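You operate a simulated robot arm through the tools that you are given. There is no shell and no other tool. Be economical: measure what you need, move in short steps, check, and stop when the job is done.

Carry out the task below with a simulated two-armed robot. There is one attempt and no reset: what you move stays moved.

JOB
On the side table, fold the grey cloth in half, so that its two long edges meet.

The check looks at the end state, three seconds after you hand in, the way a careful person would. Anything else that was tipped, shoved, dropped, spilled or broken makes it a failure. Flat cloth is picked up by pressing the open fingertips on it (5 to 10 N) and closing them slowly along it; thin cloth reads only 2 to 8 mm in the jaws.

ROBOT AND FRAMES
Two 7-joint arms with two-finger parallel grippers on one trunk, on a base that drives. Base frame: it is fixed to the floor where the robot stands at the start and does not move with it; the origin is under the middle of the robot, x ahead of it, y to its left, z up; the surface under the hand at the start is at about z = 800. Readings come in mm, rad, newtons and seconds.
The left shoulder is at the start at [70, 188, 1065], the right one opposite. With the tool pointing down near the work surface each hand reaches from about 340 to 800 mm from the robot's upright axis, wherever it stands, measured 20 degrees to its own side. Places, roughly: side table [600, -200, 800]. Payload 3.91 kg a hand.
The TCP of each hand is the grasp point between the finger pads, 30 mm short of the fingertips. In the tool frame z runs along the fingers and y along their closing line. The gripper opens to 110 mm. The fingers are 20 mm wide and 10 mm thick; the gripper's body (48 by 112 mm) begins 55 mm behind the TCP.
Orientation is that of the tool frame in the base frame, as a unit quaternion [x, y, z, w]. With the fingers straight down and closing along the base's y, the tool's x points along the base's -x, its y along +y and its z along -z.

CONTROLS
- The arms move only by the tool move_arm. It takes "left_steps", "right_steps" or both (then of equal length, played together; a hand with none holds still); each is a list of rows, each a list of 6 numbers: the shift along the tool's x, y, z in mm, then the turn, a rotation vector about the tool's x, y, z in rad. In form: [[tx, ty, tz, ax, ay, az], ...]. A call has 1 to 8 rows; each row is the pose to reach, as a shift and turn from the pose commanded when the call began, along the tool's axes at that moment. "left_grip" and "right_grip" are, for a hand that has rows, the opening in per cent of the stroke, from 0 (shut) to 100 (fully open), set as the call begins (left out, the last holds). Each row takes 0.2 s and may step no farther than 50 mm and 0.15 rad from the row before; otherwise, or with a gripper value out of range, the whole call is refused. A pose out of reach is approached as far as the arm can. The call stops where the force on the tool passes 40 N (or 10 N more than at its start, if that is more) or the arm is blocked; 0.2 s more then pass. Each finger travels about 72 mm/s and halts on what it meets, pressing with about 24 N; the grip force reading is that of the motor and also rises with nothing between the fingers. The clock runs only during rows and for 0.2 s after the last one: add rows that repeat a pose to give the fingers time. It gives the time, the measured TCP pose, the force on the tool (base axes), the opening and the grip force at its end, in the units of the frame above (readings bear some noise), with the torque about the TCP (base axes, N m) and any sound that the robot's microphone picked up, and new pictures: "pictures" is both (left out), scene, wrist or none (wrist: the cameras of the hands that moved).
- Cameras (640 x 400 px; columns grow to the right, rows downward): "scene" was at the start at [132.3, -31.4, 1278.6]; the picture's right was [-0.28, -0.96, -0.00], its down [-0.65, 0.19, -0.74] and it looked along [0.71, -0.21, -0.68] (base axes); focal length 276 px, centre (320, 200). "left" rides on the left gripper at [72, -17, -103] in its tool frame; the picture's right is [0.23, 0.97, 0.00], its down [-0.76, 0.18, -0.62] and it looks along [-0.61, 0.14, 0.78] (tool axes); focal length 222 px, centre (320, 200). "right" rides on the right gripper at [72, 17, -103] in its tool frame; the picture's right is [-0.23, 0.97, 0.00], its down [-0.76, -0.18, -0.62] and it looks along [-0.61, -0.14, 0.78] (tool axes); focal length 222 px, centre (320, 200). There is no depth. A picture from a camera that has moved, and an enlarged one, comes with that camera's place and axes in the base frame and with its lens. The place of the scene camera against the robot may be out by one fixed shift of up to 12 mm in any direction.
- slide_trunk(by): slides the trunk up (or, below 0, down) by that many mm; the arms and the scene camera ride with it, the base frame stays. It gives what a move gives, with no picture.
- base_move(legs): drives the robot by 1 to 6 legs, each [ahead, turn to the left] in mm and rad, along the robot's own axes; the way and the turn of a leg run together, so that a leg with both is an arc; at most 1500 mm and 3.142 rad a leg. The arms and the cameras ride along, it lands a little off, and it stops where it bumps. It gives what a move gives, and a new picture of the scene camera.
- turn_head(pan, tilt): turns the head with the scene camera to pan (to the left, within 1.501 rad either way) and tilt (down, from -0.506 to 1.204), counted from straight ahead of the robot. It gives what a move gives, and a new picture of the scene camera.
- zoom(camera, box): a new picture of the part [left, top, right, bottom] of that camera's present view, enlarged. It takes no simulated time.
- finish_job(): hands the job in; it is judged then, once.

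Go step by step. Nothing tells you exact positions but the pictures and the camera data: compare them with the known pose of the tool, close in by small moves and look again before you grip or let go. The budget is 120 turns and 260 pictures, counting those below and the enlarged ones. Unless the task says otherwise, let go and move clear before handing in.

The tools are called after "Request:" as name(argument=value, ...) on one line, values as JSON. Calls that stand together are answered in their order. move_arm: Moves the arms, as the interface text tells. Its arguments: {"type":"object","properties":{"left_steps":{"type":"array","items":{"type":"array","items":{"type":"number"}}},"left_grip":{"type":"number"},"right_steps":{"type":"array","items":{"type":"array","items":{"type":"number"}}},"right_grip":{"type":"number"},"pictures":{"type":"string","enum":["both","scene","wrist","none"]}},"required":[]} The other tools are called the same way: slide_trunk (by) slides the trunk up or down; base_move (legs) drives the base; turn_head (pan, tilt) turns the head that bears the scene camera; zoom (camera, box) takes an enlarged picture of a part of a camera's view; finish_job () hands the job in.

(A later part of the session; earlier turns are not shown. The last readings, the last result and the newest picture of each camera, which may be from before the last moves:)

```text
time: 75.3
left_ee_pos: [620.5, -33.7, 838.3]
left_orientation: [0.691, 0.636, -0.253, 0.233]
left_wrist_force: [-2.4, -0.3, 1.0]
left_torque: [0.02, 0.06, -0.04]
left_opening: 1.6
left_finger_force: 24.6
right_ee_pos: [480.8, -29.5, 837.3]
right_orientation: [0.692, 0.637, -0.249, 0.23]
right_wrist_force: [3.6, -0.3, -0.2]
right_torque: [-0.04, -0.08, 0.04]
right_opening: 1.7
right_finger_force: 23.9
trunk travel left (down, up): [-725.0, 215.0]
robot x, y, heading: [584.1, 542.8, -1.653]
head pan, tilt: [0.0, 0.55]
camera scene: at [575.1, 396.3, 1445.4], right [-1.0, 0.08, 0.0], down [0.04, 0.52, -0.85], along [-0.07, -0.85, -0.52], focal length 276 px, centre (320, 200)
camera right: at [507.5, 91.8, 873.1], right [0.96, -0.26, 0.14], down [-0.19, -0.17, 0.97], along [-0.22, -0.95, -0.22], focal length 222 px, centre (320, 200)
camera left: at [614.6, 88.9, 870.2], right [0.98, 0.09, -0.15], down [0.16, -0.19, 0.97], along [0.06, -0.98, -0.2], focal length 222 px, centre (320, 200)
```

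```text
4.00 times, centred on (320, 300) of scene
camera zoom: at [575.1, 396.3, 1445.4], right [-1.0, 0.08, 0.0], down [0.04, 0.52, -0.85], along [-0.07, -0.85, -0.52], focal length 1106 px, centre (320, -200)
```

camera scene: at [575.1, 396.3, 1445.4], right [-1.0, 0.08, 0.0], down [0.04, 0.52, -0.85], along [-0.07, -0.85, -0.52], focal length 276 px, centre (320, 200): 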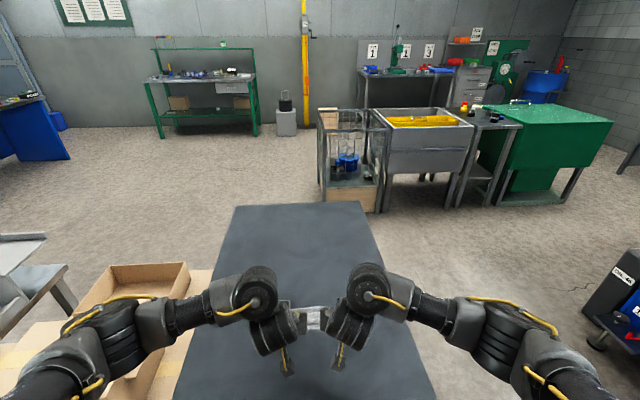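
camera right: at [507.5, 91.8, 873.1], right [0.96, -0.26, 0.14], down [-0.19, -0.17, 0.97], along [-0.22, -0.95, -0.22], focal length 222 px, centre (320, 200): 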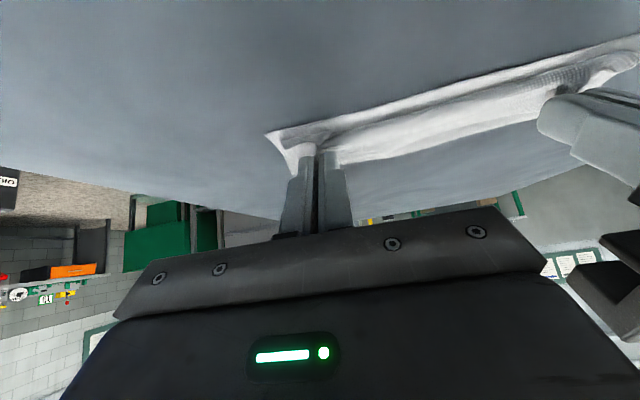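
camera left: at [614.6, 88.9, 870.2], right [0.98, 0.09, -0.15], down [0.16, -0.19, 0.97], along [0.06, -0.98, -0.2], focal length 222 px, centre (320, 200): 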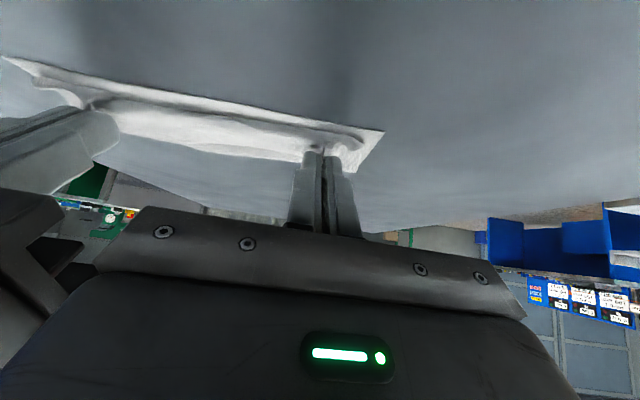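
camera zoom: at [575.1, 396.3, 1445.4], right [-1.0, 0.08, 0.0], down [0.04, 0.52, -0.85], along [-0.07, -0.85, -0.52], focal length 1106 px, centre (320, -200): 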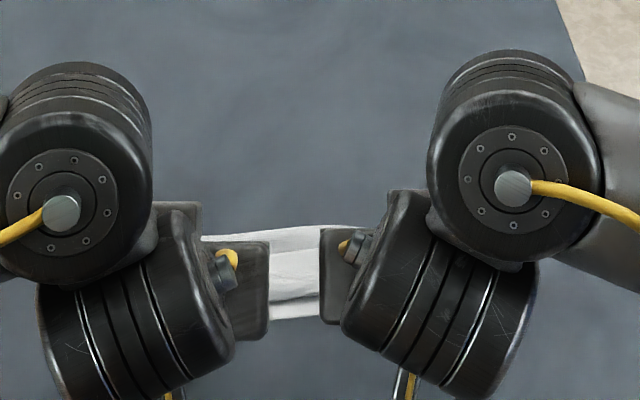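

Request:
zoom(camera="left", box=[60, 60, 420, 220])

Request:
zoom(camera="right", box=[240, 30, 560, 210])

```text
1.78 times, centred on (240, 140) of left
camera zoom: at [614.6, 88.9, 870.2], right [0.98, 0.09, -0.15], down [0.16, -0.19, 0.97], along [0.06, -0.98, -0.2], focal length 395 px, centre (462, 307)
```

zoom: 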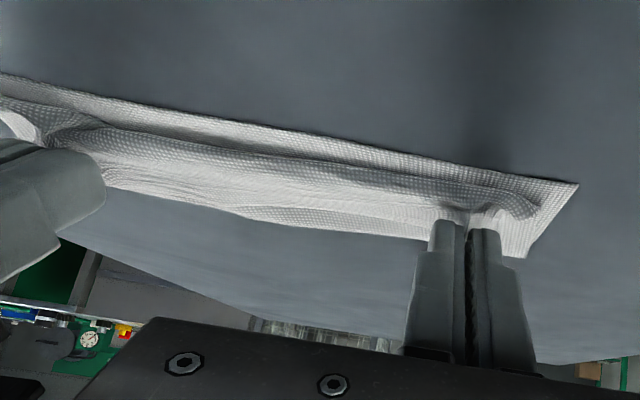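

```text
2.00 times, centred on (400, 120) of right
camera zoom: at [507.5, 91.8, 873.1], right [0.96, -0.26, 0.14], down [-0.19, -0.17, 0.97], along [-0.22, -0.95, -0.22], focal length 444 px, centre (160, 360)
```

zoom: 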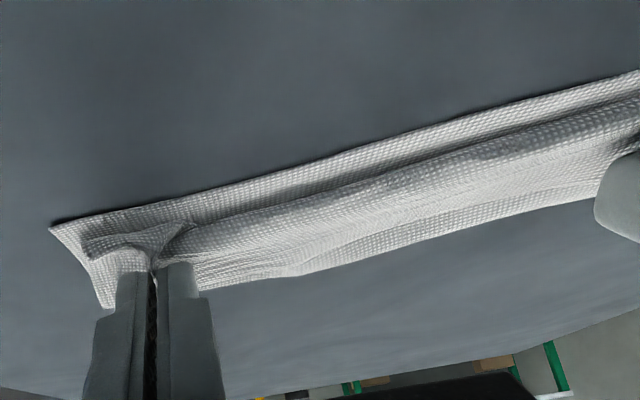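

The carried edge is rolled just inside the near edge, as planned. I open both hands gently in place and look at how it relaxes.

Request:
move_arm(left_steps=[[0, 0, 0, 0, 0, 0], [0, 0, 0, 0, 0, 0], [0, 0, 0, 0, 0, 0]], right_steps=[[0, 0, 0, 0, 0, 0], [0, 0, 0, 0, 0, 0], [0, 0, 0, 0, 0, 0]], left_grip=14, right_grip=14, pictures="none")

Request:
zoom(camera="left", box=[60, 60, 420, 220])

Request:
zoom(camera="right", box=[240, 30, 560, 210])

```text
time: 76.1
left_ee_pos: [621.9, -33.2, 837.6]
left_orientation: [0.69, 0.637, -0.253, 0.234]
left_wrist_force: [0.9, 0.0, -0.3]
left_torque: [0.0, -0.01, -0.04]
left_opening: 15.3
left_finger_force: 0.0
right_ee_pos: [481.1, -29.2, 838.3]
right_orientation: [0.693, 0.637, -0.249, 0.23]
right_wrist_force: [0.0, 0.7, -0.7]
right_torque: [-0.01, -0.02, 0.02]
right_opening: 15.4
right_finger_force: 0.1
trunk travel left (down, up): [-725.0, 215.0]
robot x, y, heading: [584.5, 543.5, -1.655]
head pan, tilt: [0.0, 0.55]
```

```text
1.78 times, centred on (240, 140) of left
camera zoom: at [614.7, 88.7, 870.0], right [0.98, 0.09, -0.15], down [0.16, -0.19, 0.97], along [0.06, -0.98, -0.2], focal length 395 px, centre (462, 307)
```

zoom: 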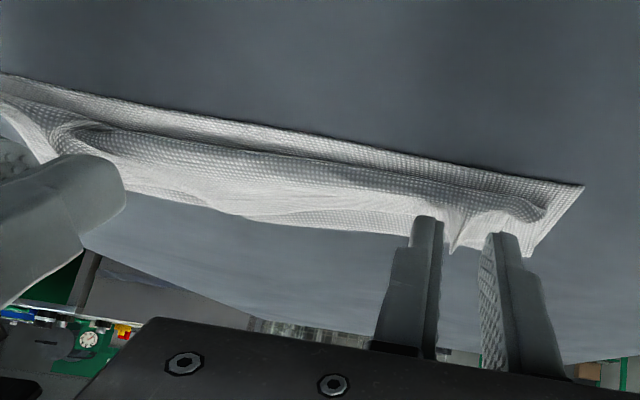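

```text
2.00 times, centred on (400, 120) of right
camera zoom: at [507.3, 91.6, 873.0], right [0.96, -0.26, 0.14], down [-0.19, -0.17, 0.97], along [-0.22, -0.95, -0.22], focal length 444 px, centre (160, 360)
```

zoom: 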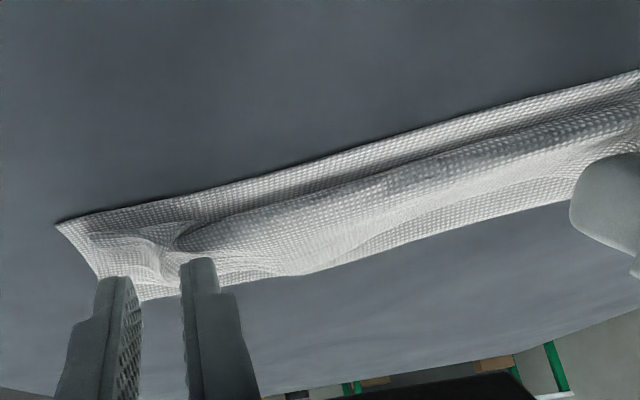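

Request:
move_arm(left_steps=[[0, 0, 0, 0, 0, 0], [-6.5, 0, -7.6, 0, 0, 0], [-13, 0, -15.3, 0, 0, 0], [-26, 0, -30.6, 0, 0, 0], [-45, 0, -53.6, 0, 0, 0], [-64, 0, -76.5, 0, 0, 0], [-84, 0, -100, 0, 0, 0]], right_steps=[[0, 0, 0, 0, 0, 0], [-6.5, 0, -7.6, 0, 0, 0], [-13, 0, -15.3, 0, 0, 0], [-26, 0, -30.6, 0, 0, 0], [-45, 0, -53.6, 0, 0, 0], [-64, 0, -76.5, 0, 0, 0], [-84, 0, -100, 0, 0, 0]], left_grip=24, right_grip=24)

```text
time: 77.7
left_ee_pos: [625.2, -72.8, 954.3]
left_orientation: [0.692, 0.634, -0.254, 0.232]
left_wrist_force: [-0.1, 0.4, 0.3]
left_torque: [0.0, -0.04, 0.03]
left_opening: 26.3
left_finger_force: 0.0
left hand out of reach, approached as far as the arm can: row 4, 5, 6, 7
right_ee_pos: [472.8, -62.5, 955.6]
right_orientation: [0.691, 0.638, -0.249, 0.23]
right_wrist_force: [-1.0, -1.3, 0.0]
right_torque: [-0.01, 0.0, 0.01]
right_opening: 26.5
right_finger_force: 0.0
right hand out of reach, approached as far as the arm can: row 5, 6, 7
trunk travel left (down, up): [-725.0, 215.0]
robot x, y, heading: [582.2, 545.0, -1.651]
head pan, tilt: [0.0, 0.55]
camera scene: at [575.2, 397.3, 1445.3], right [-1.0, 0.08, 0.0], down [0.04, 0.52, -0.85], along [-0.07, -0.85, -0.52], focal length 276 px, centre (320, 200)
camera right: at [499.6, 56.9, 991.6], right [0.96, -0.25, 0.14], down [-0.19, -0.17, 0.97], along [-0.22, -0.95, -0.22], focal length 222 px, centre (320, 200)
camera left: at [620.0, 49.8, 987.6], right [0.98, 0.09, -0.15], down [0.16, -0.19, 0.97], along [0.06, -0.98, -0.2], focal length 222 px, centre (320, 200)
```

scene: 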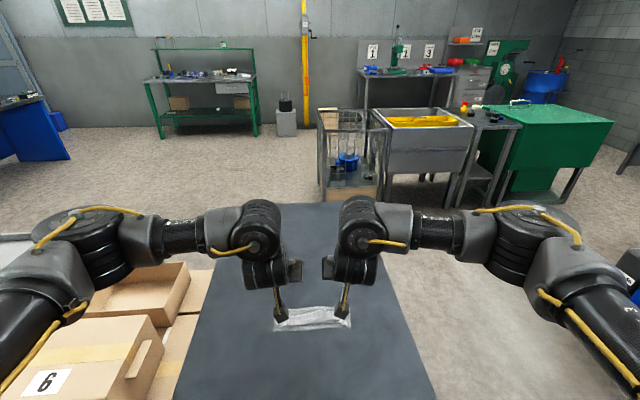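
right: 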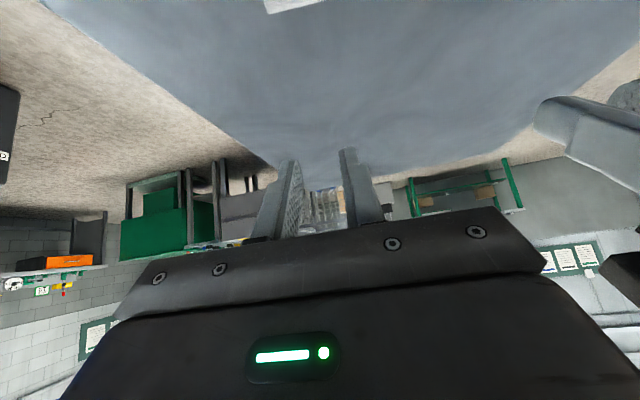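
left: 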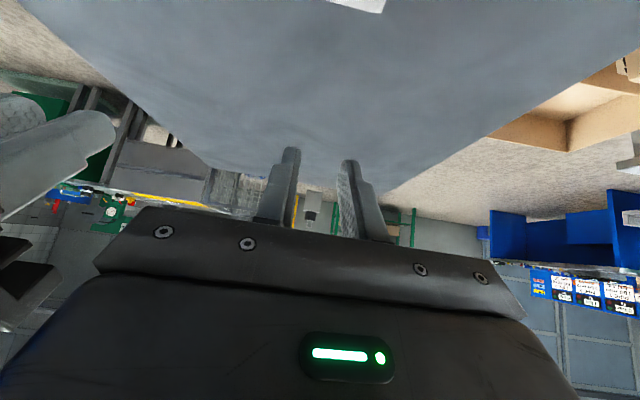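

The hands are clear of the cloth. I spread them outward and take a closer look at the fold.

Request:
move_arm(left_steps=[[0, 20, 0, 0, 0.1, 0], [0, 50, 0, 0, 0.2, 0], [0, 80, 0, 0, 0.3, 0], [0, 110, 0, 0, 0.4, 0]], right_steps=[[0, -20, 0, 0, 0.1, 0], [0, -50, 0, 0, 0.2, 0], [0, -80, 0, 0, 0.3, 0], [0, -110, 0, 0, 0.4, 0]], pictures="none")

Request:
turn_head(pan=0.0, tilt=0.95)

Request:
zoom(camera="scene", box=[256, 140, 384, 220])

```text
time: 78.7
left_ee_pos: [736.6, -82.1, 955.2]
left_orientation: [0.728, 0.669, -0.11, 0.101]
left_wrist_force: [0.2, 0.5, -0.5]
left_torque: [-0.03, -0.04, -0.01]
left_opening: 26.4
left_finger_force: 0.0
right_ee_pos: [364.1, -55.9, 957.0]
right_orientation: [0.728, 0.67, -0.106, 0.098]
right_wrist_force: [-0.2, 0.4, 0.4]
right_torque: [0.0, -0.01, 0.02]
right_opening: 26.4
right_finger_force: 0.1
trunk travel left (down, up): [-725.0, 215.0]
robot x, y, heading: [584.4, 540.8, -1.655]
head pan, tilt: [0.0, 0.55]
```

```text
time: 79.6
left_ee_pos: [735.0, -81.8, 954.9]
left_orientation: [0.727, 0.67, -0.111, 0.103]
left_wrist_force: [0.7, -0.7, 1.1]
left_torque: [0.01, -0.01, 0.03]
left_opening: 26.5
left_finger_force: 0.1
right_ee_pos: [364.3, -55.4, 956.4]
right_orientation: [0.728, 0.67, -0.107, 0.098]
right_wrist_force: [0.3, -0.9, 0.2]
right_torque: [0.01, 0.02, 0.04]
right_opening: 26.2
right_finger_force: 0.0
trunk travel left (down, up): [-725.0, 215.0]
robot x, y, heading: [584.1, 544.0, -1.658]
head pan, tilt: [0.0, 0.949]
camera scene: at [576.5, 413.1, 1412.5], right [-1.0, 0.08, 0.0], down [0.07, 0.81, -0.58], along [-0.05, -0.58, -0.81], focal length 276 px, centre (320, 200)
```

scene: 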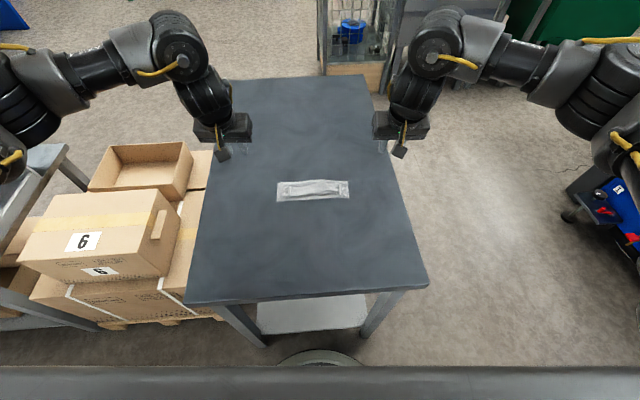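

```text
5.00 times, centred on (320, 180) of scene
camera zoom: at [576.5, 413.1, 1412.5], right [-1.0, 0.08, 0.0], down [0.07, 0.81, -0.58], along [-0.05, -0.58, -0.81], focal length 1382 px, centre (320, 300)
```

zoom: 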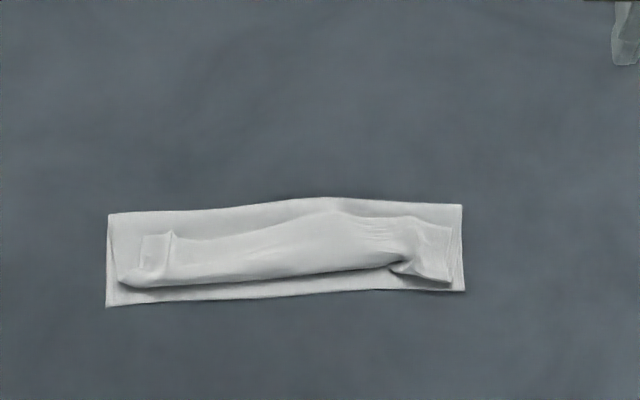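

The fold is in place, but the top edge is rolled back as a hem 15–25 mm short of the near edge. I take a closer look with the left wrist camera before unrolling it.

Request:
move_arm(left_steps=[[0, -40, 0, 0, 0.1, 0], [0, -80, 0, 0, 0.2, 0], [0, -120, 0, 0, 0.3, 0], [0, -150, 0, 0, 0.3, 0], [0, -150, 0, 0, 0.3, 0]], pictures="wrist")

Request:
zoom(camera="left", box=[160, 0, 480, 200])

```text
time: 80.8
left_ee_pos: [587.0, -70.7, 953.6]
left_orientation: [0.735, 0.678, -0.001, 0.0]
left_wrist_force: [0.1, 0.5, 0.5]
left_torque: [0.01, -0.01, -0.01]
left_opening: 26.4
left_finger_force: 0.0
right_ee_pos: [365.3, -56.0, 958.2]
right_orientation: [0.729, 0.67, -0.107, 0.097]
right_wrist_force: [0.4, -0.2, 0.6]
right_torque: [0.01, 0.0, 0.0]
right_opening: 26.4
right_finger_force: 0.2
trunk travel left (down, up): [-725.0, 215.0]
robot x, y, heading: [582.7, 545.3, -1.654]
head pan, tilt: [0.0, 0.949]
camera left: at [577.4, 3.4, 1058.3], right [0.99, 0.15, 0.0], down [0.12, -0.77, 0.62], along [0.09, -0.62, -0.78], focal length 222 px, centre (320, 200)
```

left: 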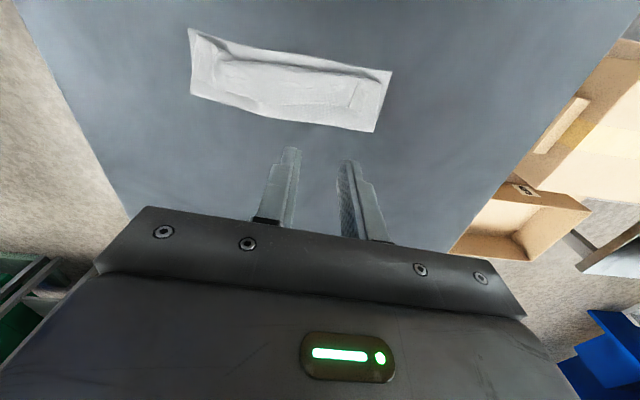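

```text
2.00 times, centred on (320, 100) of left
camera zoom: at [577.4, 3.4, 1058.3], right [0.99, 0.15, 0.0], down [0.12, -0.77, 0.62], along [0.09, -0.62, -0.78], focal length 444 px, centre (320, 400)
```

zoom: 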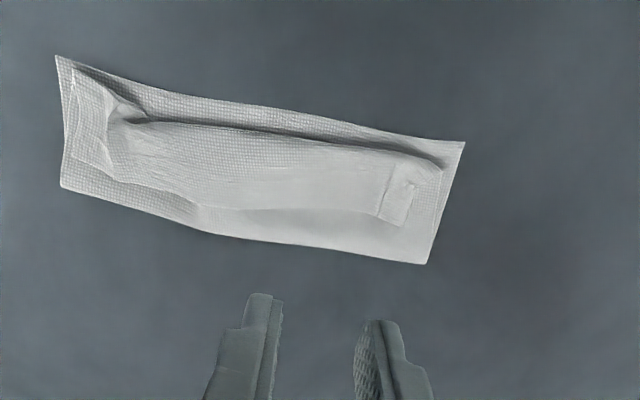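

Request:
zoom(camera="left", box=[180, 20, 290, 120])

Request:
zoom(camera="left", box=[290, 50, 400, 140])

```text
4.00 times, centred on (235, 70) of left
camera zoom: at [577.4, 3.4, 1058.3], right [0.99, 0.15, 0.0], down [0.12, -0.77, 0.62], along [0.09, -0.62, -0.78], focal length 888 px, centre (660, 720)
```

zoom: 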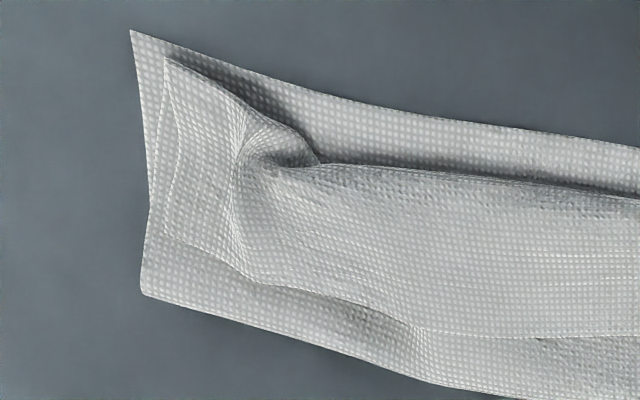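

```text
4.44 times, centred on (345, 95) of left
camera zoom: at [577.4, 3.4, 1058.3], right [0.99, 0.15, 0.0], down [0.12, -0.77, 0.62], along [0.09, -0.62, -0.78], focal length 987 px, centre (209, 667)
```

zoom: 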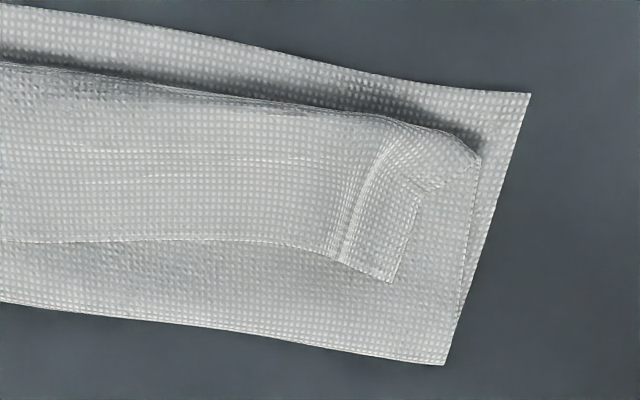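

The far edge ended folded back in a hem about 35 mm deep; its free corners lie at about (632,-68) and (460,-60). I will re-pinch that free edge right at its rim, stand the sheet up straight, lean it over and let it fall open. I move in above those spots.

Request:
move_arm(left_steps=[[2, 3, 13, 0, -0.04, 0], [4, 6, 26, 0, -0.08, 0], [6, 9, 39, 0, -0.12, 0], [8, 12, 52, 0, -0.16, 0], [10, 15, 65, 0, -0.2, 0], [12, 18, 78, 0, -0.24, 0], [15, 21, 91, 0, -0.28, 0], [16.7, 23.7, 103.6, 0, -0.3, 0]], right_steps=[[5, 15, 13, 0, 0, 0], [10, 30, 26, 0, 0, 0], [15, 45, 39, 0, 0, 0], [20, 60, 52, 0, 0, 0], [25, 75, 64, 0, 0, 0], [30, 90, 76, 0, 0, 0], [35, 105, 88, 0, 0, 0], [40, 115.7, 100.6, 0, 0, 0]], left_grip=20, right_grip=20, pictures="none")

Request:
zoom(camera="left", box=[160, 20, 480, 220])

Request:
zoom(camera="right", box=[160, 20, 480, 220])

```text
time: 82.6
left_ee_pos: [611.1, -56.3, 852.2]
left_orientation: [0.727, 0.669, -0.112, 0.102]
left_wrist_force: [-0.4, 0.6, -0.3]
left_torque: [0.02, -0.01, 0.0]
left_opening: 22.1
left_finger_force: 0.0
right_ee_pos: [480.7, -56.6, 849.7]
right_orientation: [0.728, 0.67, -0.108, 0.098]
right_wrist_force: [0.4, -0.7, 0.8]
right_torque: [0.01, -0.02, 0.0]
right_opening: 22.2
right_finger_force: 0.2
trunk travel left (down, up): [-725.0, 215.0]
robot x, y, heading: [587.4, 544.4, -1.654]
head pan, tilt: [0.0, 0.949]
```

```text
2.00 times, centred on (320, 120) of left
camera zoom: at [603.6, 44.8, 928.3], right [0.99, 0.14, -0.07], down [0.13, -0.55, 0.82], along [0.07, -0.82, -0.56], focal length 444 px, centre (320, 360)
```

zoom: 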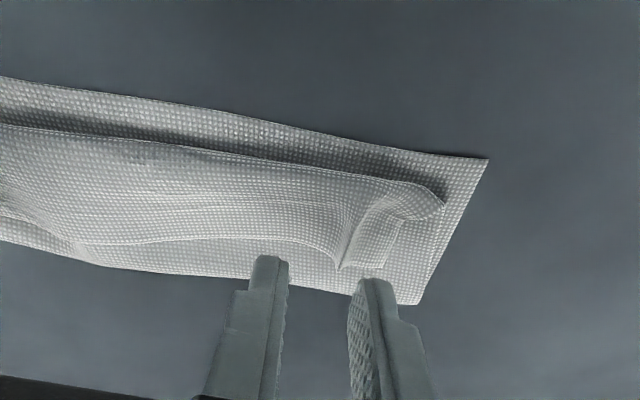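

```text
2.00 times, centred on (320, 120) of right
camera zoom: at [505.8, 42.3, 929.3], right [0.95, -0.3, 0.06], down [-0.22, -0.53, 0.82], along [-0.21, -0.79, -0.58], focal length 444 px, centre (320, 360)
```

zoom: 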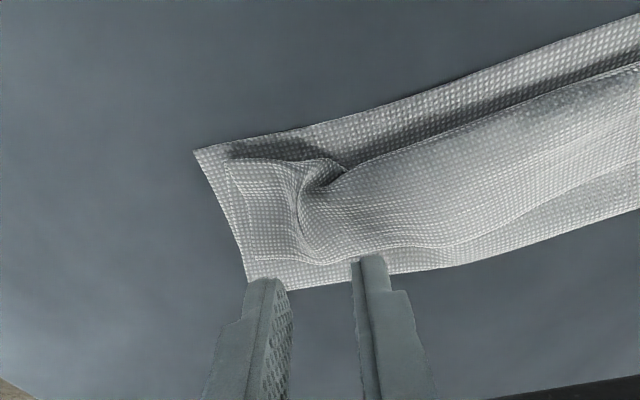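

Request:
move_arm(left_steps=[[0, 0, 6, 0, 0, 0], [0.6, 0, 12.4, 0, 0, 0], [0.6, 0, 12.4, 0, 0, 0]], right_steps=[[1, 0, 5, 0, 0, 0], [2, 0, 10, 0, 0, 0], [2, 0, 10, 0, 0, 0]], pictures="none")

Request:
move_arm(left_steps=[[0.3, 0, 1, 0, 0, 0], [0.9, 0, 2.8, 0, 0, 0], [0.9, 0, 2.8, 0, 0, 0]], right_steps=[[0.3, 0, 1, 0, 0, 0], [0.9, 0, 2.8, 0, 0, 0], [0.9, 0, 2.8, 0, 0, 0]], pictures="none")

```text
time: 83.4
left_ee_pos: [610.9, -58.1, 838.2]
left_orientation: [0.727, 0.67, -0.112, 0.102]
left_wrist_force: [-0.2, -0.4, 0.0]
left_torque: [0.02, 0.03, 0.01]
left_opening: 22.2
left_finger_force: 0.0
right_ee_pos: [479.4, -57.4, 839.7]
right_orientation: [0.728, 0.67, -0.108, 0.099]
right_wrist_force: [-0.3, 0.3, 0.0]
right_torque: [0.0, -0.03, -0.01]
right_opening: 22.0
right_finger_force: 0.0
trunk travel left (down, up): [-725.0, 215.0]
robot x, y, heading: [585.6, 541.7, -1.659]
head pan, tilt: [0.0, 0.949]
```

```text
time: 84.2
left_ee_pos: [611.3, -58.6, 835.9]
left_orientation: [0.727, 0.67, -0.111, 0.102]
left_wrist_force: [0.2, 0.8, 0.0]
left_torque: [-0.04, 0.02, 0.0]
left_opening: 22.3
left_finger_force: 0.0
right_ee_pos: [480.3, -56.6, 836.2]
right_orientation: [0.728, 0.67, -0.107, 0.098]
right_wrist_force: [0.0, -0.2, -0.4]
right_torque: [0.02, 0.0, -0.01]
right_opening: 22.1
right_finger_force: 0.0
trunk travel left (down, up): [-725.0, 215.0]
robot x, y, heading: [586.3, 546.1, -1.654]
head pan, tilt: [0.0, 0.949]
```

Request:
move_arm(left_steps=[[0.6, 0, 1.9, 0, 0, 0], [0.6, 0, 1.9, 0, 0, 0]], right_steps=[[0.6, 0, 1.9, 0, 0, 0], [0.6, 0, 1.9, 0, 0, 0]], pictures="none")

Request:
move_arm(left_steps=[[0.3, 0, 0.9, 0, 0, 0], [0.3, 0, 0.9, 0, 0, 0]], right_steps=[[0.3, 0, 0.9, 0, 0, 0], [0.3, 0, 0.9, 0, 0, 0]], pictures="none")

Request:
zoom(camera="left", box=[240, 60, 400, 200])

Request:
zoom(camera="right", box=[240, 60, 400, 200])

```text
time: 84.8
left_ee_pos: [610.8, -59.1, 834.1]
left_orientation: [0.727, 0.669, -0.111, 0.103]
left_wrist_force: [-0.3, 0.1, 0.7]
left_torque: [0.02, -0.01, -0.02]
left_opening: 21.9
left_finger_force: 0.0
right_ee_pos: [480.0, -57.5, 835.2]
right_orientation: [0.728, 0.67, -0.106, 0.098]
right_wrist_force: [0.0, 0.6, 0.5]
right_torque: [-0.02, 0.03, -0.04]
right_opening: 21.9
right_finger_force: 0.1
trunk travel left (down, up): [-725.0, 215.0]
robot x, y, heading: [584.4, 542.7, -1.657]
head pan, tilt: [0.0, 0.949]
```

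```text
time: 85.4
left_ee_pos: [611.4, -58.4, 834.9]
left_orientation: [0.727, 0.67, -0.112, 0.102]
left_wrist_force: [1.1, -0.4, 4.4]
left_torque: [-0.06, -0.04, 0.02]
left_opening: 22.0
left_finger_force: 0.1
right_ee_pos: [480.0, -56.6, 833.3]
right_orientation: [0.728, 0.67, -0.106, 0.098]
right_wrist_force: [0.5, -0.3, 0.7]
right_torque: [0.0, -0.01, 0.0]
right_opening: 21.9
right_finger_force: 0.0
trunk travel left (down, up): [-725.0, 215.0]
robot x, y, heading: [584.4, 543.3, -1.658]
head pan, tilt: [0.0, 0.949]
```

```text
2.86 times, centred on (320, 130) of left
camera zoom: at [603.1, 42.1, 911.0], right [0.99, 0.14, -0.07], down [0.13, -0.55, 0.82], along [0.07, -0.82, -0.56], focal length 635 px, centre (320, 400)
```

zoom: 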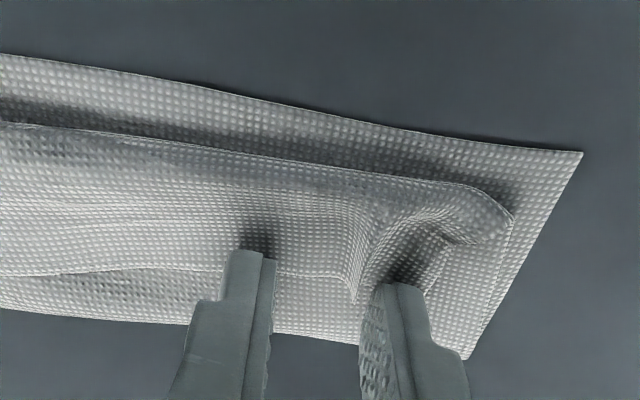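

```text
2.86 times, centred on (320, 130) of right
camera zoom: at [504.8, 41.8, 913.7], right [0.95, -0.3, 0.07], down [-0.22, -0.53, 0.82], along [-0.21, -0.79, -0.57], focal length 635 px, centre (320, 400)
```

zoom: 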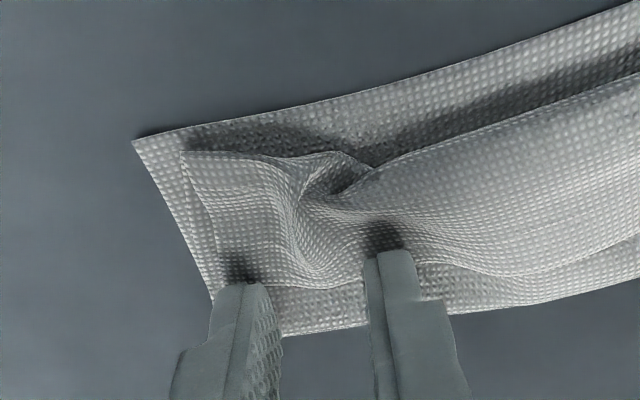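

Both fingertip pairs sit just inside the free hem edge. I press a touch more and close slowly.

Request:
move_arm(left_steps=[[0.1, 0, 0.3, 0, 0, 0], [0.1, 0, 0.3, 0, 0, 0]], right_steps=[[0.4, 0, 1.3, 0, 0, 0], [0.4, 0, 1.3, 0, 0, 0]], left_grip=19, right_grip=19, pictures="none")

Request:
move_arm(left_steps=[[0, 0, 0, 0, 0, 0]], right_steps=[[0, 0, 0, 0, 0, 0]], left_grip=15, right_grip=16, pictures="none")

```text
time: 86.0
left_ee_pos: [611.1, -57.5, 833.1]
left_orientation: [0.727, 0.669, -0.112, 0.104]
left_wrist_force: [-0.3, -1.4, 5.8]
left_torque: [-0.02, 0.04, 0.03]
left_opening: 21.2
left_finger_force: 0.7
right_ee_pos: [480.2, -55.6, 832.9]
right_orientation: [0.728, 0.67, -0.108, 0.098]
right_wrist_force: [0.1, -0.7, 6.8]
right_torque: [-0.05, 0.07, 0.04]
right_opening: 21.1
right_finger_force: 0.5
trunk travel left (down, up): [-725.0, 215.0]
robot x, y, heading: [585.3, 540.8, -1.656]
head pan, tilt: [0.0, 0.949]
```

```text
time: 86.4
left_ee_pos: [611.4, -58.2, 832.7]
left_orientation: [0.727, 0.669, -0.112, 0.103]
left_wrist_force: [-0.7, -1.0, 5.8]
left_torque: [-0.04, 0.0, -0.02]
left_opening: 16.2
left_finger_force: 0.0
right_ee_pos: [479.5, -55.1, 832.9]
right_orientation: [0.728, 0.67, -0.108, 0.099]
right_wrist_force: [0.7, -0.3, 8.4]
right_torque: [-0.03, 0.1, 0.0]
right_opening: 17.2
right_finger_force: 0.1
trunk travel left (down, up): [-725.0, 215.0]
robot x, y, heading: [583.7, 541.7, -1.652]
head pan, tilt: [0.0, 0.949]
```

Request:
move_arm(left_steps=[[0, 0, 0, 0, 0, 0]], right_steps=[[0, 0, 0, 0, 0, 0]], left_grip=11, right_grip=12, pictures="none")

Request:
move_arm(left_steps=[[0, 0, 0, 0, 0, 0]], right_steps=[[0, 0, 0, 0, 0, 0]], left_grip=7, right_grip=8, pictures="none")

Request:
zoom(camera="left", box=[240, 60, 400, 200])

Request:
zoom(camera="right", box=[240, 60, 400, 200])

```text
time: 86.8
left_ee_pos: [610.7, -57.7, 832.2]
left_orientation: [0.727, 0.67, -0.112, 0.102]
left_wrist_force: [-0.7, -0.2, 5.4]
left_torque: [-0.04, 0.0, 0.01]
left_opening: 12.2
left_finger_force: 0.1
right_ee_pos: [479.7, -55.7, 834.2]
right_orientation: [0.729, 0.669, -0.108, 0.098]
right_wrist_force: [0.9, -0.8, 8.5]
right_torque: [0.03, 0.03, 0.03]
right_opening: 12.9
right_finger_force: 0.1
trunk travel left (down, up): [-725.0, 215.0]
robot x, y, heading: [583.6, 541.5, -1.655]
head pan, tilt: [0.0, 0.949]
```

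```text
time: 87.2
left_ee_pos: [612.4, -57.5, 832.8]
left_orientation: [0.727, 0.67, -0.111, 0.103]
left_wrist_force: [-1.7, 0.3, 4.7]
left_torque: [0.0, 0.06, -0.06]
left_opening: 8.8
left_finger_force: 1.1
right_ee_pos: [481.1, -54.8, 832.9]
right_orientation: [0.728, 0.67, -0.108, 0.099]
right_wrist_force: [1.1, -0.4, 9.7]
right_torque: [0.02, 0.04, -0.01]
right_opening: 9.2
right_finger_force: 0.5
trunk travel left (down, up): [-725.0, 215.0]
robot x, y, heading: [586.4, 546.0, -1.657]
head pan, tilt: [0.0, 0.949]
```

```text
2.86 times, centred on (320, 130) of left
camera zoom: at [603.1, 43.2, 911.0], right [0.99, 0.14, -0.07], down [0.13, -0.55, 0.82], along [0.07, -0.82, -0.56], focal length 635 px, centre (320, 400)
```

zoom: 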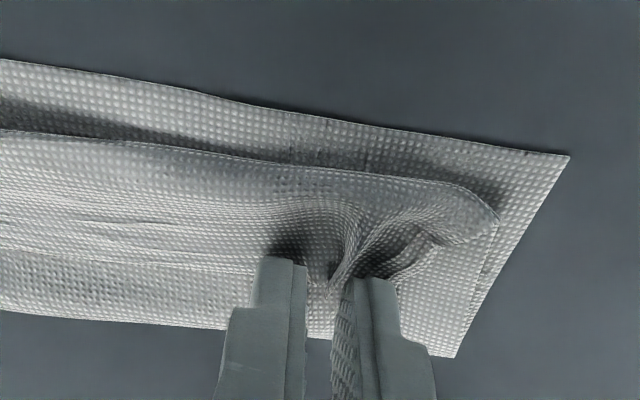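

```text
2.86 times, centred on (320, 130) of right
camera zoom: at [504.9, 42.6, 912.9], right [0.95, -0.3, 0.07], down [-0.22, -0.53, 0.82], along [-0.21, -0.79, -0.57], focal length 635 px, centre (320, 400)
```

zoom: 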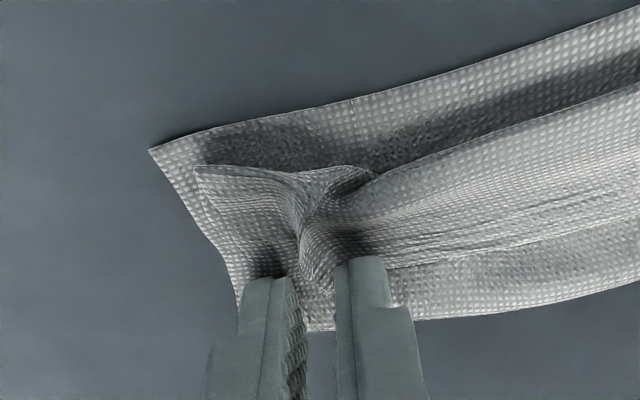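

Ridges are standing on both sides. I finish closing.

Request:
move_arm(left_steps=[[0, 0, 0, 0, 0, 0]], right_steps=[[0, 0, 0, 0, 0, 0]], left_grip=4, right_grip=4, pictures="none")

Request:
move_arm(left_steps=[[0, 0, 0, 0, 0, 0], [0, 0, 0, 0, 0, 0]], right_steps=[[0, 0, 0, 0, 0, 0], [0, 0, 0, 0, 0, 0]], left_grip=0, right_grip=0, pictures="none")

Request:
zoom(camera="left", box=[240, 60, 400, 200])

Request:
zoom(camera="right", box=[240, 60, 400, 200])

```text
time: 87.6
left_ee_pos: [611.6, -56.7, 833.6]
left_orientation: [0.727, 0.67, -0.111, 0.102]
left_wrist_force: [-2.0, 0.0, 4.5]
left_torque: [0.0, 0.08, -0.02]
left_opening: 5.3
left_finger_force: 0.7
right_ee_pos: [480.5, -56.1, 833.6]
right_orientation: [0.728, 0.67, -0.108, 0.099]
right_wrist_force: [1.1, -0.5, 10.2]
right_torque: [0.0, -0.01, 0.03]
right_opening: 4.2
right_finger_force: 0.1
trunk travel left (down, up): [-725.0, 215.0]
robot x, y, heading: [586.3, 542.1, -1.654]
head pan, tilt: [0.0, 0.949]
```

```text
time: 88.2
left_ee_pos: [611.5, -56.9, 833.3]
left_orientation: [0.727, 0.669, -0.112, 0.103]
left_wrist_force: [0.0, 0.2, 3.4]
left_torque: [-0.01, 0.04, 0.04]
left_opening: 1.8
left_finger_force: 24.2
right_ee_pos: [481.0, -56.1, 834.4]
right_orientation: [0.728, 0.67, -0.107, 0.099]
right_wrist_force: [0.4, 0.6, 12.5]
right_torque: [0.04, -0.03, -0.01]
right_opening: 0.0
right_finger_force: 23.6
trunk travel left (down, up): [-725.0, 215.0]
robot x, y, heading: [582.0, 543.0, -1.65]
head pan, tilt: [0.0, 0.949]
```

```text
2.86 times, centred on (320, 130) of left
camera zoom: at [603.4, 43.3, 911.0], right [0.99, 0.14, -0.07], down [0.13, -0.55, 0.82], along [0.07, -0.82, -0.56], focal length 635 px, centre (320, 400)
```

zoom: 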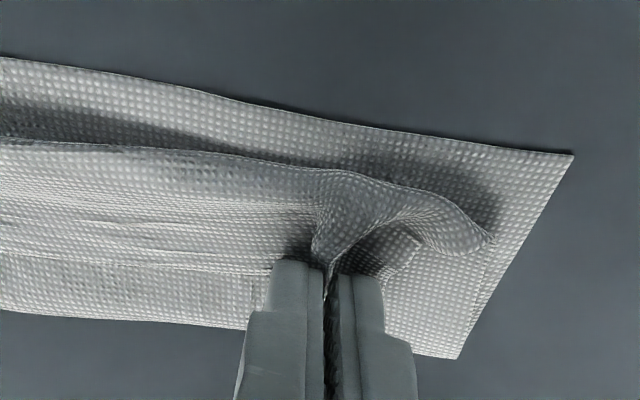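

```text
2.86 times, centred on (320, 130) of right
camera zoom: at [504.9, 42.7, 913.0], right [0.95, -0.3, 0.07], down [-0.22, -0.53, 0.82], along [-0.21, -0.79, -0.57], focal length 635 px, centre (320, 400)
```

zoom: 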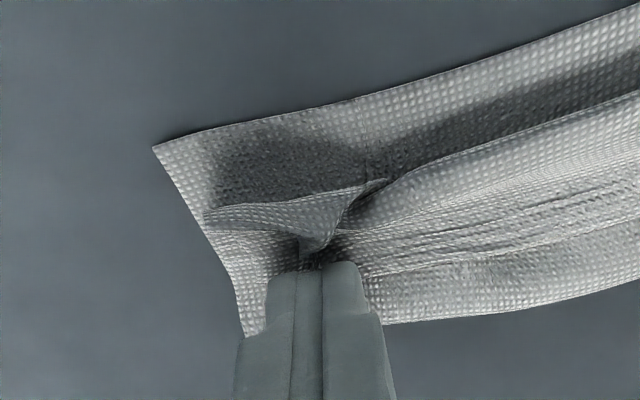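

The left grips; the right slipped again. I reopen the right, shift a little inward with lighter pressure and retry.

Request:
move_arm(right_steps=[[0, 0, 0, 0, 0, 0], [0, 0, 0, 0, 0, 0], [-1, 0, -4, 0, 0, 0], [3, 3, -5, 0, 0, 0], [3.8, 3, -2, 0, 0, 0], [3.8, 3, -2, 0, 0, 0]], right_grip=22, pictures="none")

Request:
zoom(camera="right", box=[240, 60, 400, 200])

```text
time: 89.6
left_ee_pos: [610.9, -57.8, 833.3]
left_orientation: [0.727, 0.67, -0.111, 0.103]
left_wrist_force: [-0.1, -0.6, 8.3]
left_torque: [-0.05, 0.01, 0.03]
left_opening: 1.7
left_finger_force: 24.3
right_ee_pos: [483.3, -51.7, 832.6]
right_orientation: [0.729, 0.669, -0.108, 0.099]
right_wrist_force: [-0.5, -0.8, 1.7]
right_torque: [0.04, 0.03, 0.0]
right_opening: 24.2
right_finger_force: 0.5
trunk travel left (down, up): [-725.0, 215.0]
robot x, y, heading: [582.4, 543.4, -1.657]
head pan, tilt: [0.0, 0.949]
```

```text
2.86 times, centred on (320, 130) of right
camera zoom: at [507.9, 46.0, 913.3], right [0.95, -0.3, 0.07], down [-0.22, -0.53, 0.82], along [-0.21, -0.79, -0.57], focal length 635 px, centre (320, 400)
```

zoom: 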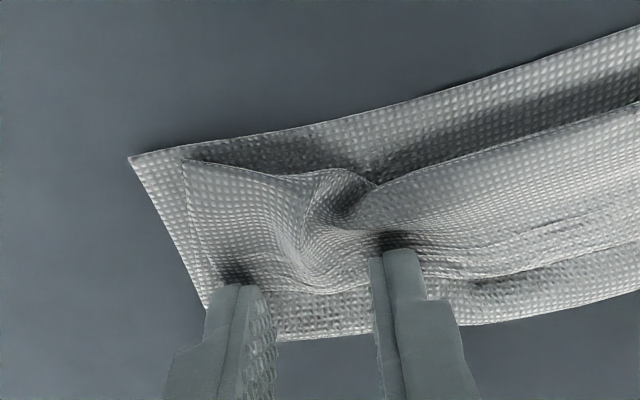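

Request:
move_arm(right_steps=[[0.2, 0, 0.7, 0, 0, 0], [0.2, 0, 0.7, 0, 0, 0]], right_grip=18, pictures="none")

Request:
move_arm(right_steps=[[0, 0, 0, 0, 0, 0]], right_grip=14, pictures="none")

Request:
move_arm(right_steps=[[-0.1, 0, -0.3, 0, 0, 0]], right_grip=10, pictures="none")

Request:
move_arm(right_steps=[[0, 0, 0, 0, 0, 0]], right_grip=6, pictures="none")

Request:
zoom(camera="right", box=[240, 60, 400, 200])

```text
time: 90.2
left_ee_pos: [610.6, -56.9, 832.3]
left_orientation: [0.727, 0.669, -0.112, 0.102]
left_wrist_force: [0.1, -1.8, 6.3]
left_torque: [-0.02, 0.02, 0.0]
left_opening: 1.7
left_finger_force: 24.4
right_ee_pos: [483.9, -53.7, 833.3]
right_orientation: [0.729, 0.669, -0.108, 0.099]
right_wrist_force: [-0.4, 0.0, 5.9]
right_torque: [0.02, 0.05, 0.01]
right_opening: 19.6
right_finger_force: 0.1
trunk travel left (down, up): [-725.0, 215.0]
robot x, y, heading: [583.5, 544.7, -1.651]
head pan, tilt: [0.0, 0.949]
```

```text
time: 90.6
left_ee_pos: [610.6, -56.3, 833.7]
left_orientation: [0.727, 0.67, -0.111, 0.102]
left_wrist_force: [-0.3, -1.1, 6.4]
left_torque: [-0.05, 0.0, 0.02]
left_opening: 1.6
left_finger_force: 24.2
right_ee_pos: [482.8, -52.7, 833.4]
right_orientation: [0.728, 0.67, -0.107, 0.099]
right_wrist_force: [-0.2, 0.1, 5.6]
right_torque: [-0.01, 0.04, 0.03]
right_opening: 15.1
right_finger_force: 0.2
trunk travel left (down, up): [-725.0, 215.0]
robot x, y, heading: [587.3, 544.5, -1.66]
head pan, tilt: [0.0, 0.949]
```

```text
time: 91.0
left_ee_pos: [610.2, -57.0, 833.9]
left_orientation: [0.727, 0.67, -0.111, 0.102]
left_wrist_force: [0.1, -0.2, 7.4]
left_torque: [-0.03, 0.03, 0.02]
left_opening: 1.8
left_finger_force: 23.8
right_ee_pos: [485.4, -52.3, 833.3]
right_orientation: [0.728, 0.67, -0.107, 0.099]
right_wrist_force: [1.3, -1.5, 5.8]
right_torque: [-0.04, -0.01, -0.04]
right_opening: 11.0
right_finger_force: 0.1
trunk travel left (down, up): [-725.0, 215.0]
robot x, y, heading: [588.3, 540.3, -1.653]
head pan, tilt: [0.0, 0.949]
```

```text
time: 91.4
left_ee_pos: [610.5, -58.1, 833.8]
left_orientation: [0.727, 0.67, -0.111, 0.103]
left_wrist_force: [-0.6, -1.2, 7.3]
left_torque: [0.0, 0.0, 0.0]
left_opening: 1.9
left_finger_force: 23.5
right_ee_pos: [484.4, -52.0, 834.6]
right_orientation: [0.729, 0.669, -0.107, 0.098]
right_wrist_force: [1.8, 0.7, 5.2]
right_torque: [-0.04, -0.01, 0.02]
right_opening: 7.0
right_finger_force: 0.5
trunk travel left (down, up): [-725.0, 215.0]
robot x, y, heading: [583.9, 543.4, -1.655]
head pan, tilt: [0.0, 0.949]
```

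```text
2.86 times, centred on (320, 130) of right
camera zoom: at [508.3, 46.2, 912.9], right [0.95, -0.3, 0.07], down [-0.22, -0.53, 0.82], along [-0.21, -0.79, -0.57], focal length 635 px, centre (320, 400)
```

zoom: 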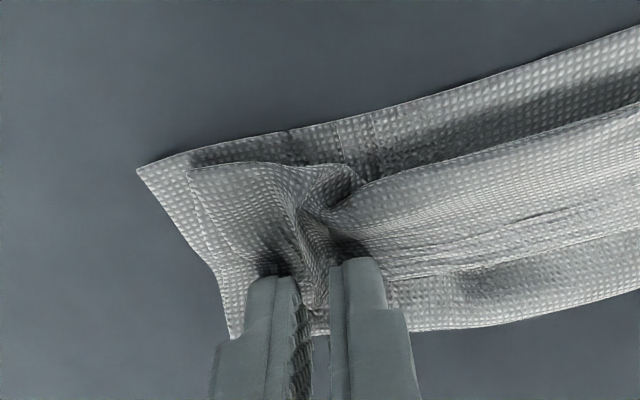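

Request:
move_arm(right_steps=[[0, 0, 0, 0, 0, 0]], right_grip=3, pictures="none")

Request:
move_arm(right_steps=[[0, 0, 0, 0, 0, 0], [0, 0, 0, 0, 0, 0]], right_grip=0, pictures="none")

Request:
zoom(camera="right", box=[240, 60, 400, 200])

```text
time: 91.8
left_ee_pos: [611.4, -58.7, 833.0]
left_orientation: [0.727, 0.67, -0.111, 0.103]
left_wrist_force: [-1.2, -0.7, 6.7]
left_torque: [-0.02, 0.01, -0.02]
left_opening: 1.9
left_finger_force: 24.0
right_ee_pos: [483.8, -51.7, 833.3]
right_orientation: [0.728, 0.67, -0.107, 0.099]
right_wrist_force: [2.2, -1.5, 5.0]
right_torque: [-0.01, -0.05, 0.02]
right_opening: 4.0
right_finger_force: 0.8
trunk travel left (down, up): [-725.0, 215.0]
robot x, y, heading: [582.7, 542.4, -1.651]
head pan, tilt: [0.0, 0.949]
```

```text
time: 92.4
left_ee_pos: [611.5, -58.2, 833.8]
left_orientation: [0.727, 0.67, -0.112, 0.102]
left_wrist_force: [-3.6, 0.1, 7.4]
left_torque: [-0.02, 0.14, -0.02]
left_opening: 1.8
left_finger_force: 24.5
right_ee_pos: [483.9, -51.6, 834.1]
right_orientation: [0.728, 0.67, -0.107, 0.099]
right_wrist_force: [4.9, -0.1, 5.5]
right_torque: [0.0, -0.14, 0.01]
right_opening: 1.9
right_finger_force: 24.4
trunk travel left (down, up): [-725.0, 215.0]
robot x, y, heading: [586.0, 543.1, -1.656]
head pan, tilt: [0.0, 0.949]
```

```text
2.86 times, centred on (320, 130) of right
camera zoom: at [508.7, 46.2, 912.9], right [0.95, -0.3, 0.07], down [-0.22, -0.53, 0.82], along [-0.21, -0.79, -0.57], focal length 635 px, centre (320, 400)
```

zoom: 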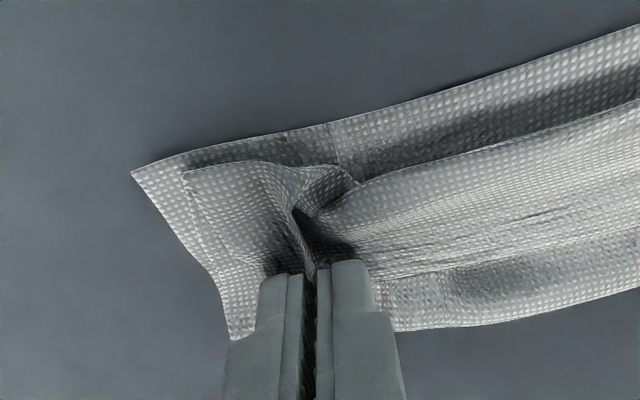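

Both now grip the rim of the hem. I lift straight up and slightly back so the sheet unrolls and stands over the fold line.

Request:
move_arm(left_steps=[[-4.4, -1.5, -14.3, 0, 0, 0], [-8.9, -1.5, -28.7, 0, 0, 0], [-16.6, -1.5, -41.4, 0, -0.05, 0], [-28.5, -1.5, -50.8, 0, -0.1, 0], [-41.8, -1.5, -54.5, 0, -0.15, 0], [-53, -1.5, -54.5, 0, -0.2, 0], [-59.1, -1.5, -51.7, 0, -0.25, 0], [-59.1, -1.5, -51.7, 0, -0.25, 0]], right_steps=[[-4.4, 1.5, -14.3, 0, 0, 0], [-8.9, 1.5, -28.7, 0, 0, 0], [-16.6, 1.5, -41.4, 0, -0.05, 0], [-28.5, 1.5, -50.8, 0, -0.1, 0], [-41.8, 1.5, -54.5, 0, -0.15, 0], [-53, 1.5, -54.5, 0, -0.2, 0], [-59.1, 1.5, -51.7, 0, -0.25, 0], [-59.1, 1.5, -51.7, 0, -0.25, 0]])

```text
time: 94.2
left_ee_pos: [606.8, -99.9, 899.5]
left_orientation: [0.708, 0.651, -0.201, 0.185]
left_wrist_force: [-1.7, 0.0, 0.3]
left_torque: [0.04, 0.05, -0.02]
left_opening: 1.5
left_finger_force: 23.9
right_ee_pos: [481.7, -94.3, 898.9]
right_orientation: [0.709, 0.652, -0.198, 0.181]
right_wrist_force: [1.3, 0.2, -1.8]
right_torque: [-0.04, -0.06, 0.01]
right_opening: 1.6
right_finger_force: 23.7
trunk travel left (down, up): [-725.0, 215.0]
robot x, y, heading: [584.9, 540.5, -1.658]
head pan, tilt: [0.0, 0.949]
camera scene: at [576.5, 413.3, 1412.4], right [-1.0, 0.08, 0.0], down [0.07, 0.81, -0.58], along [-0.05, -0.58, -0.81], focal length 276 px, centre (320, 200)
camera right: at [507.6, 19.8, 951.2], right [0.95, -0.28, 0.12], down [-0.2, -0.32, 0.93], along [-0.22, -0.91, -0.36], focal length 222 px, centre (320, 200)
camera left: at [599.5, 17.0, 949.8], right [0.99, 0.11, -0.12], down [0.15, -0.33, 0.93], along [0.06, -0.94, -0.35], focal length 222 px, centre (320, 200)
```

scene: 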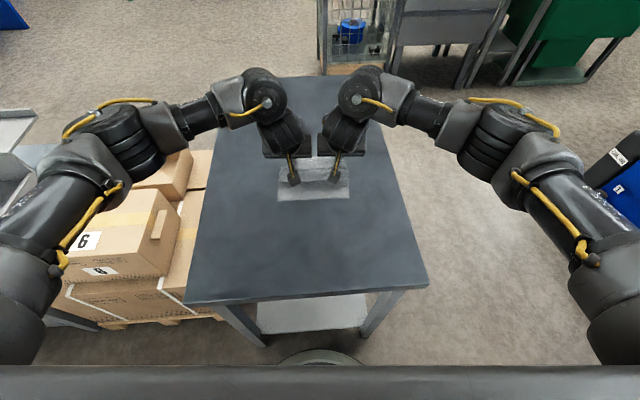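
right: 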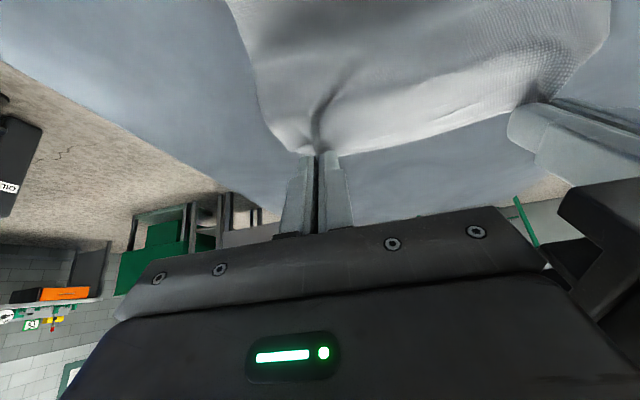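
left: 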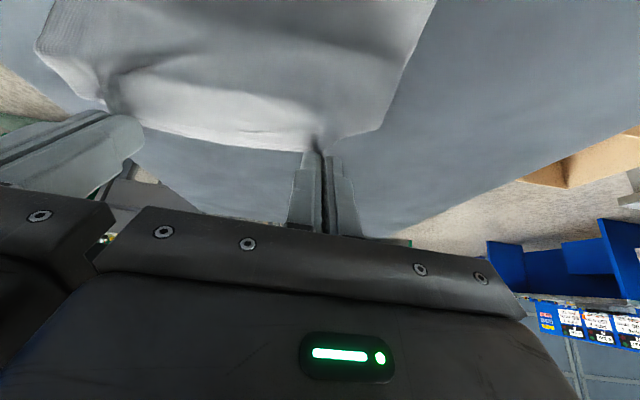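

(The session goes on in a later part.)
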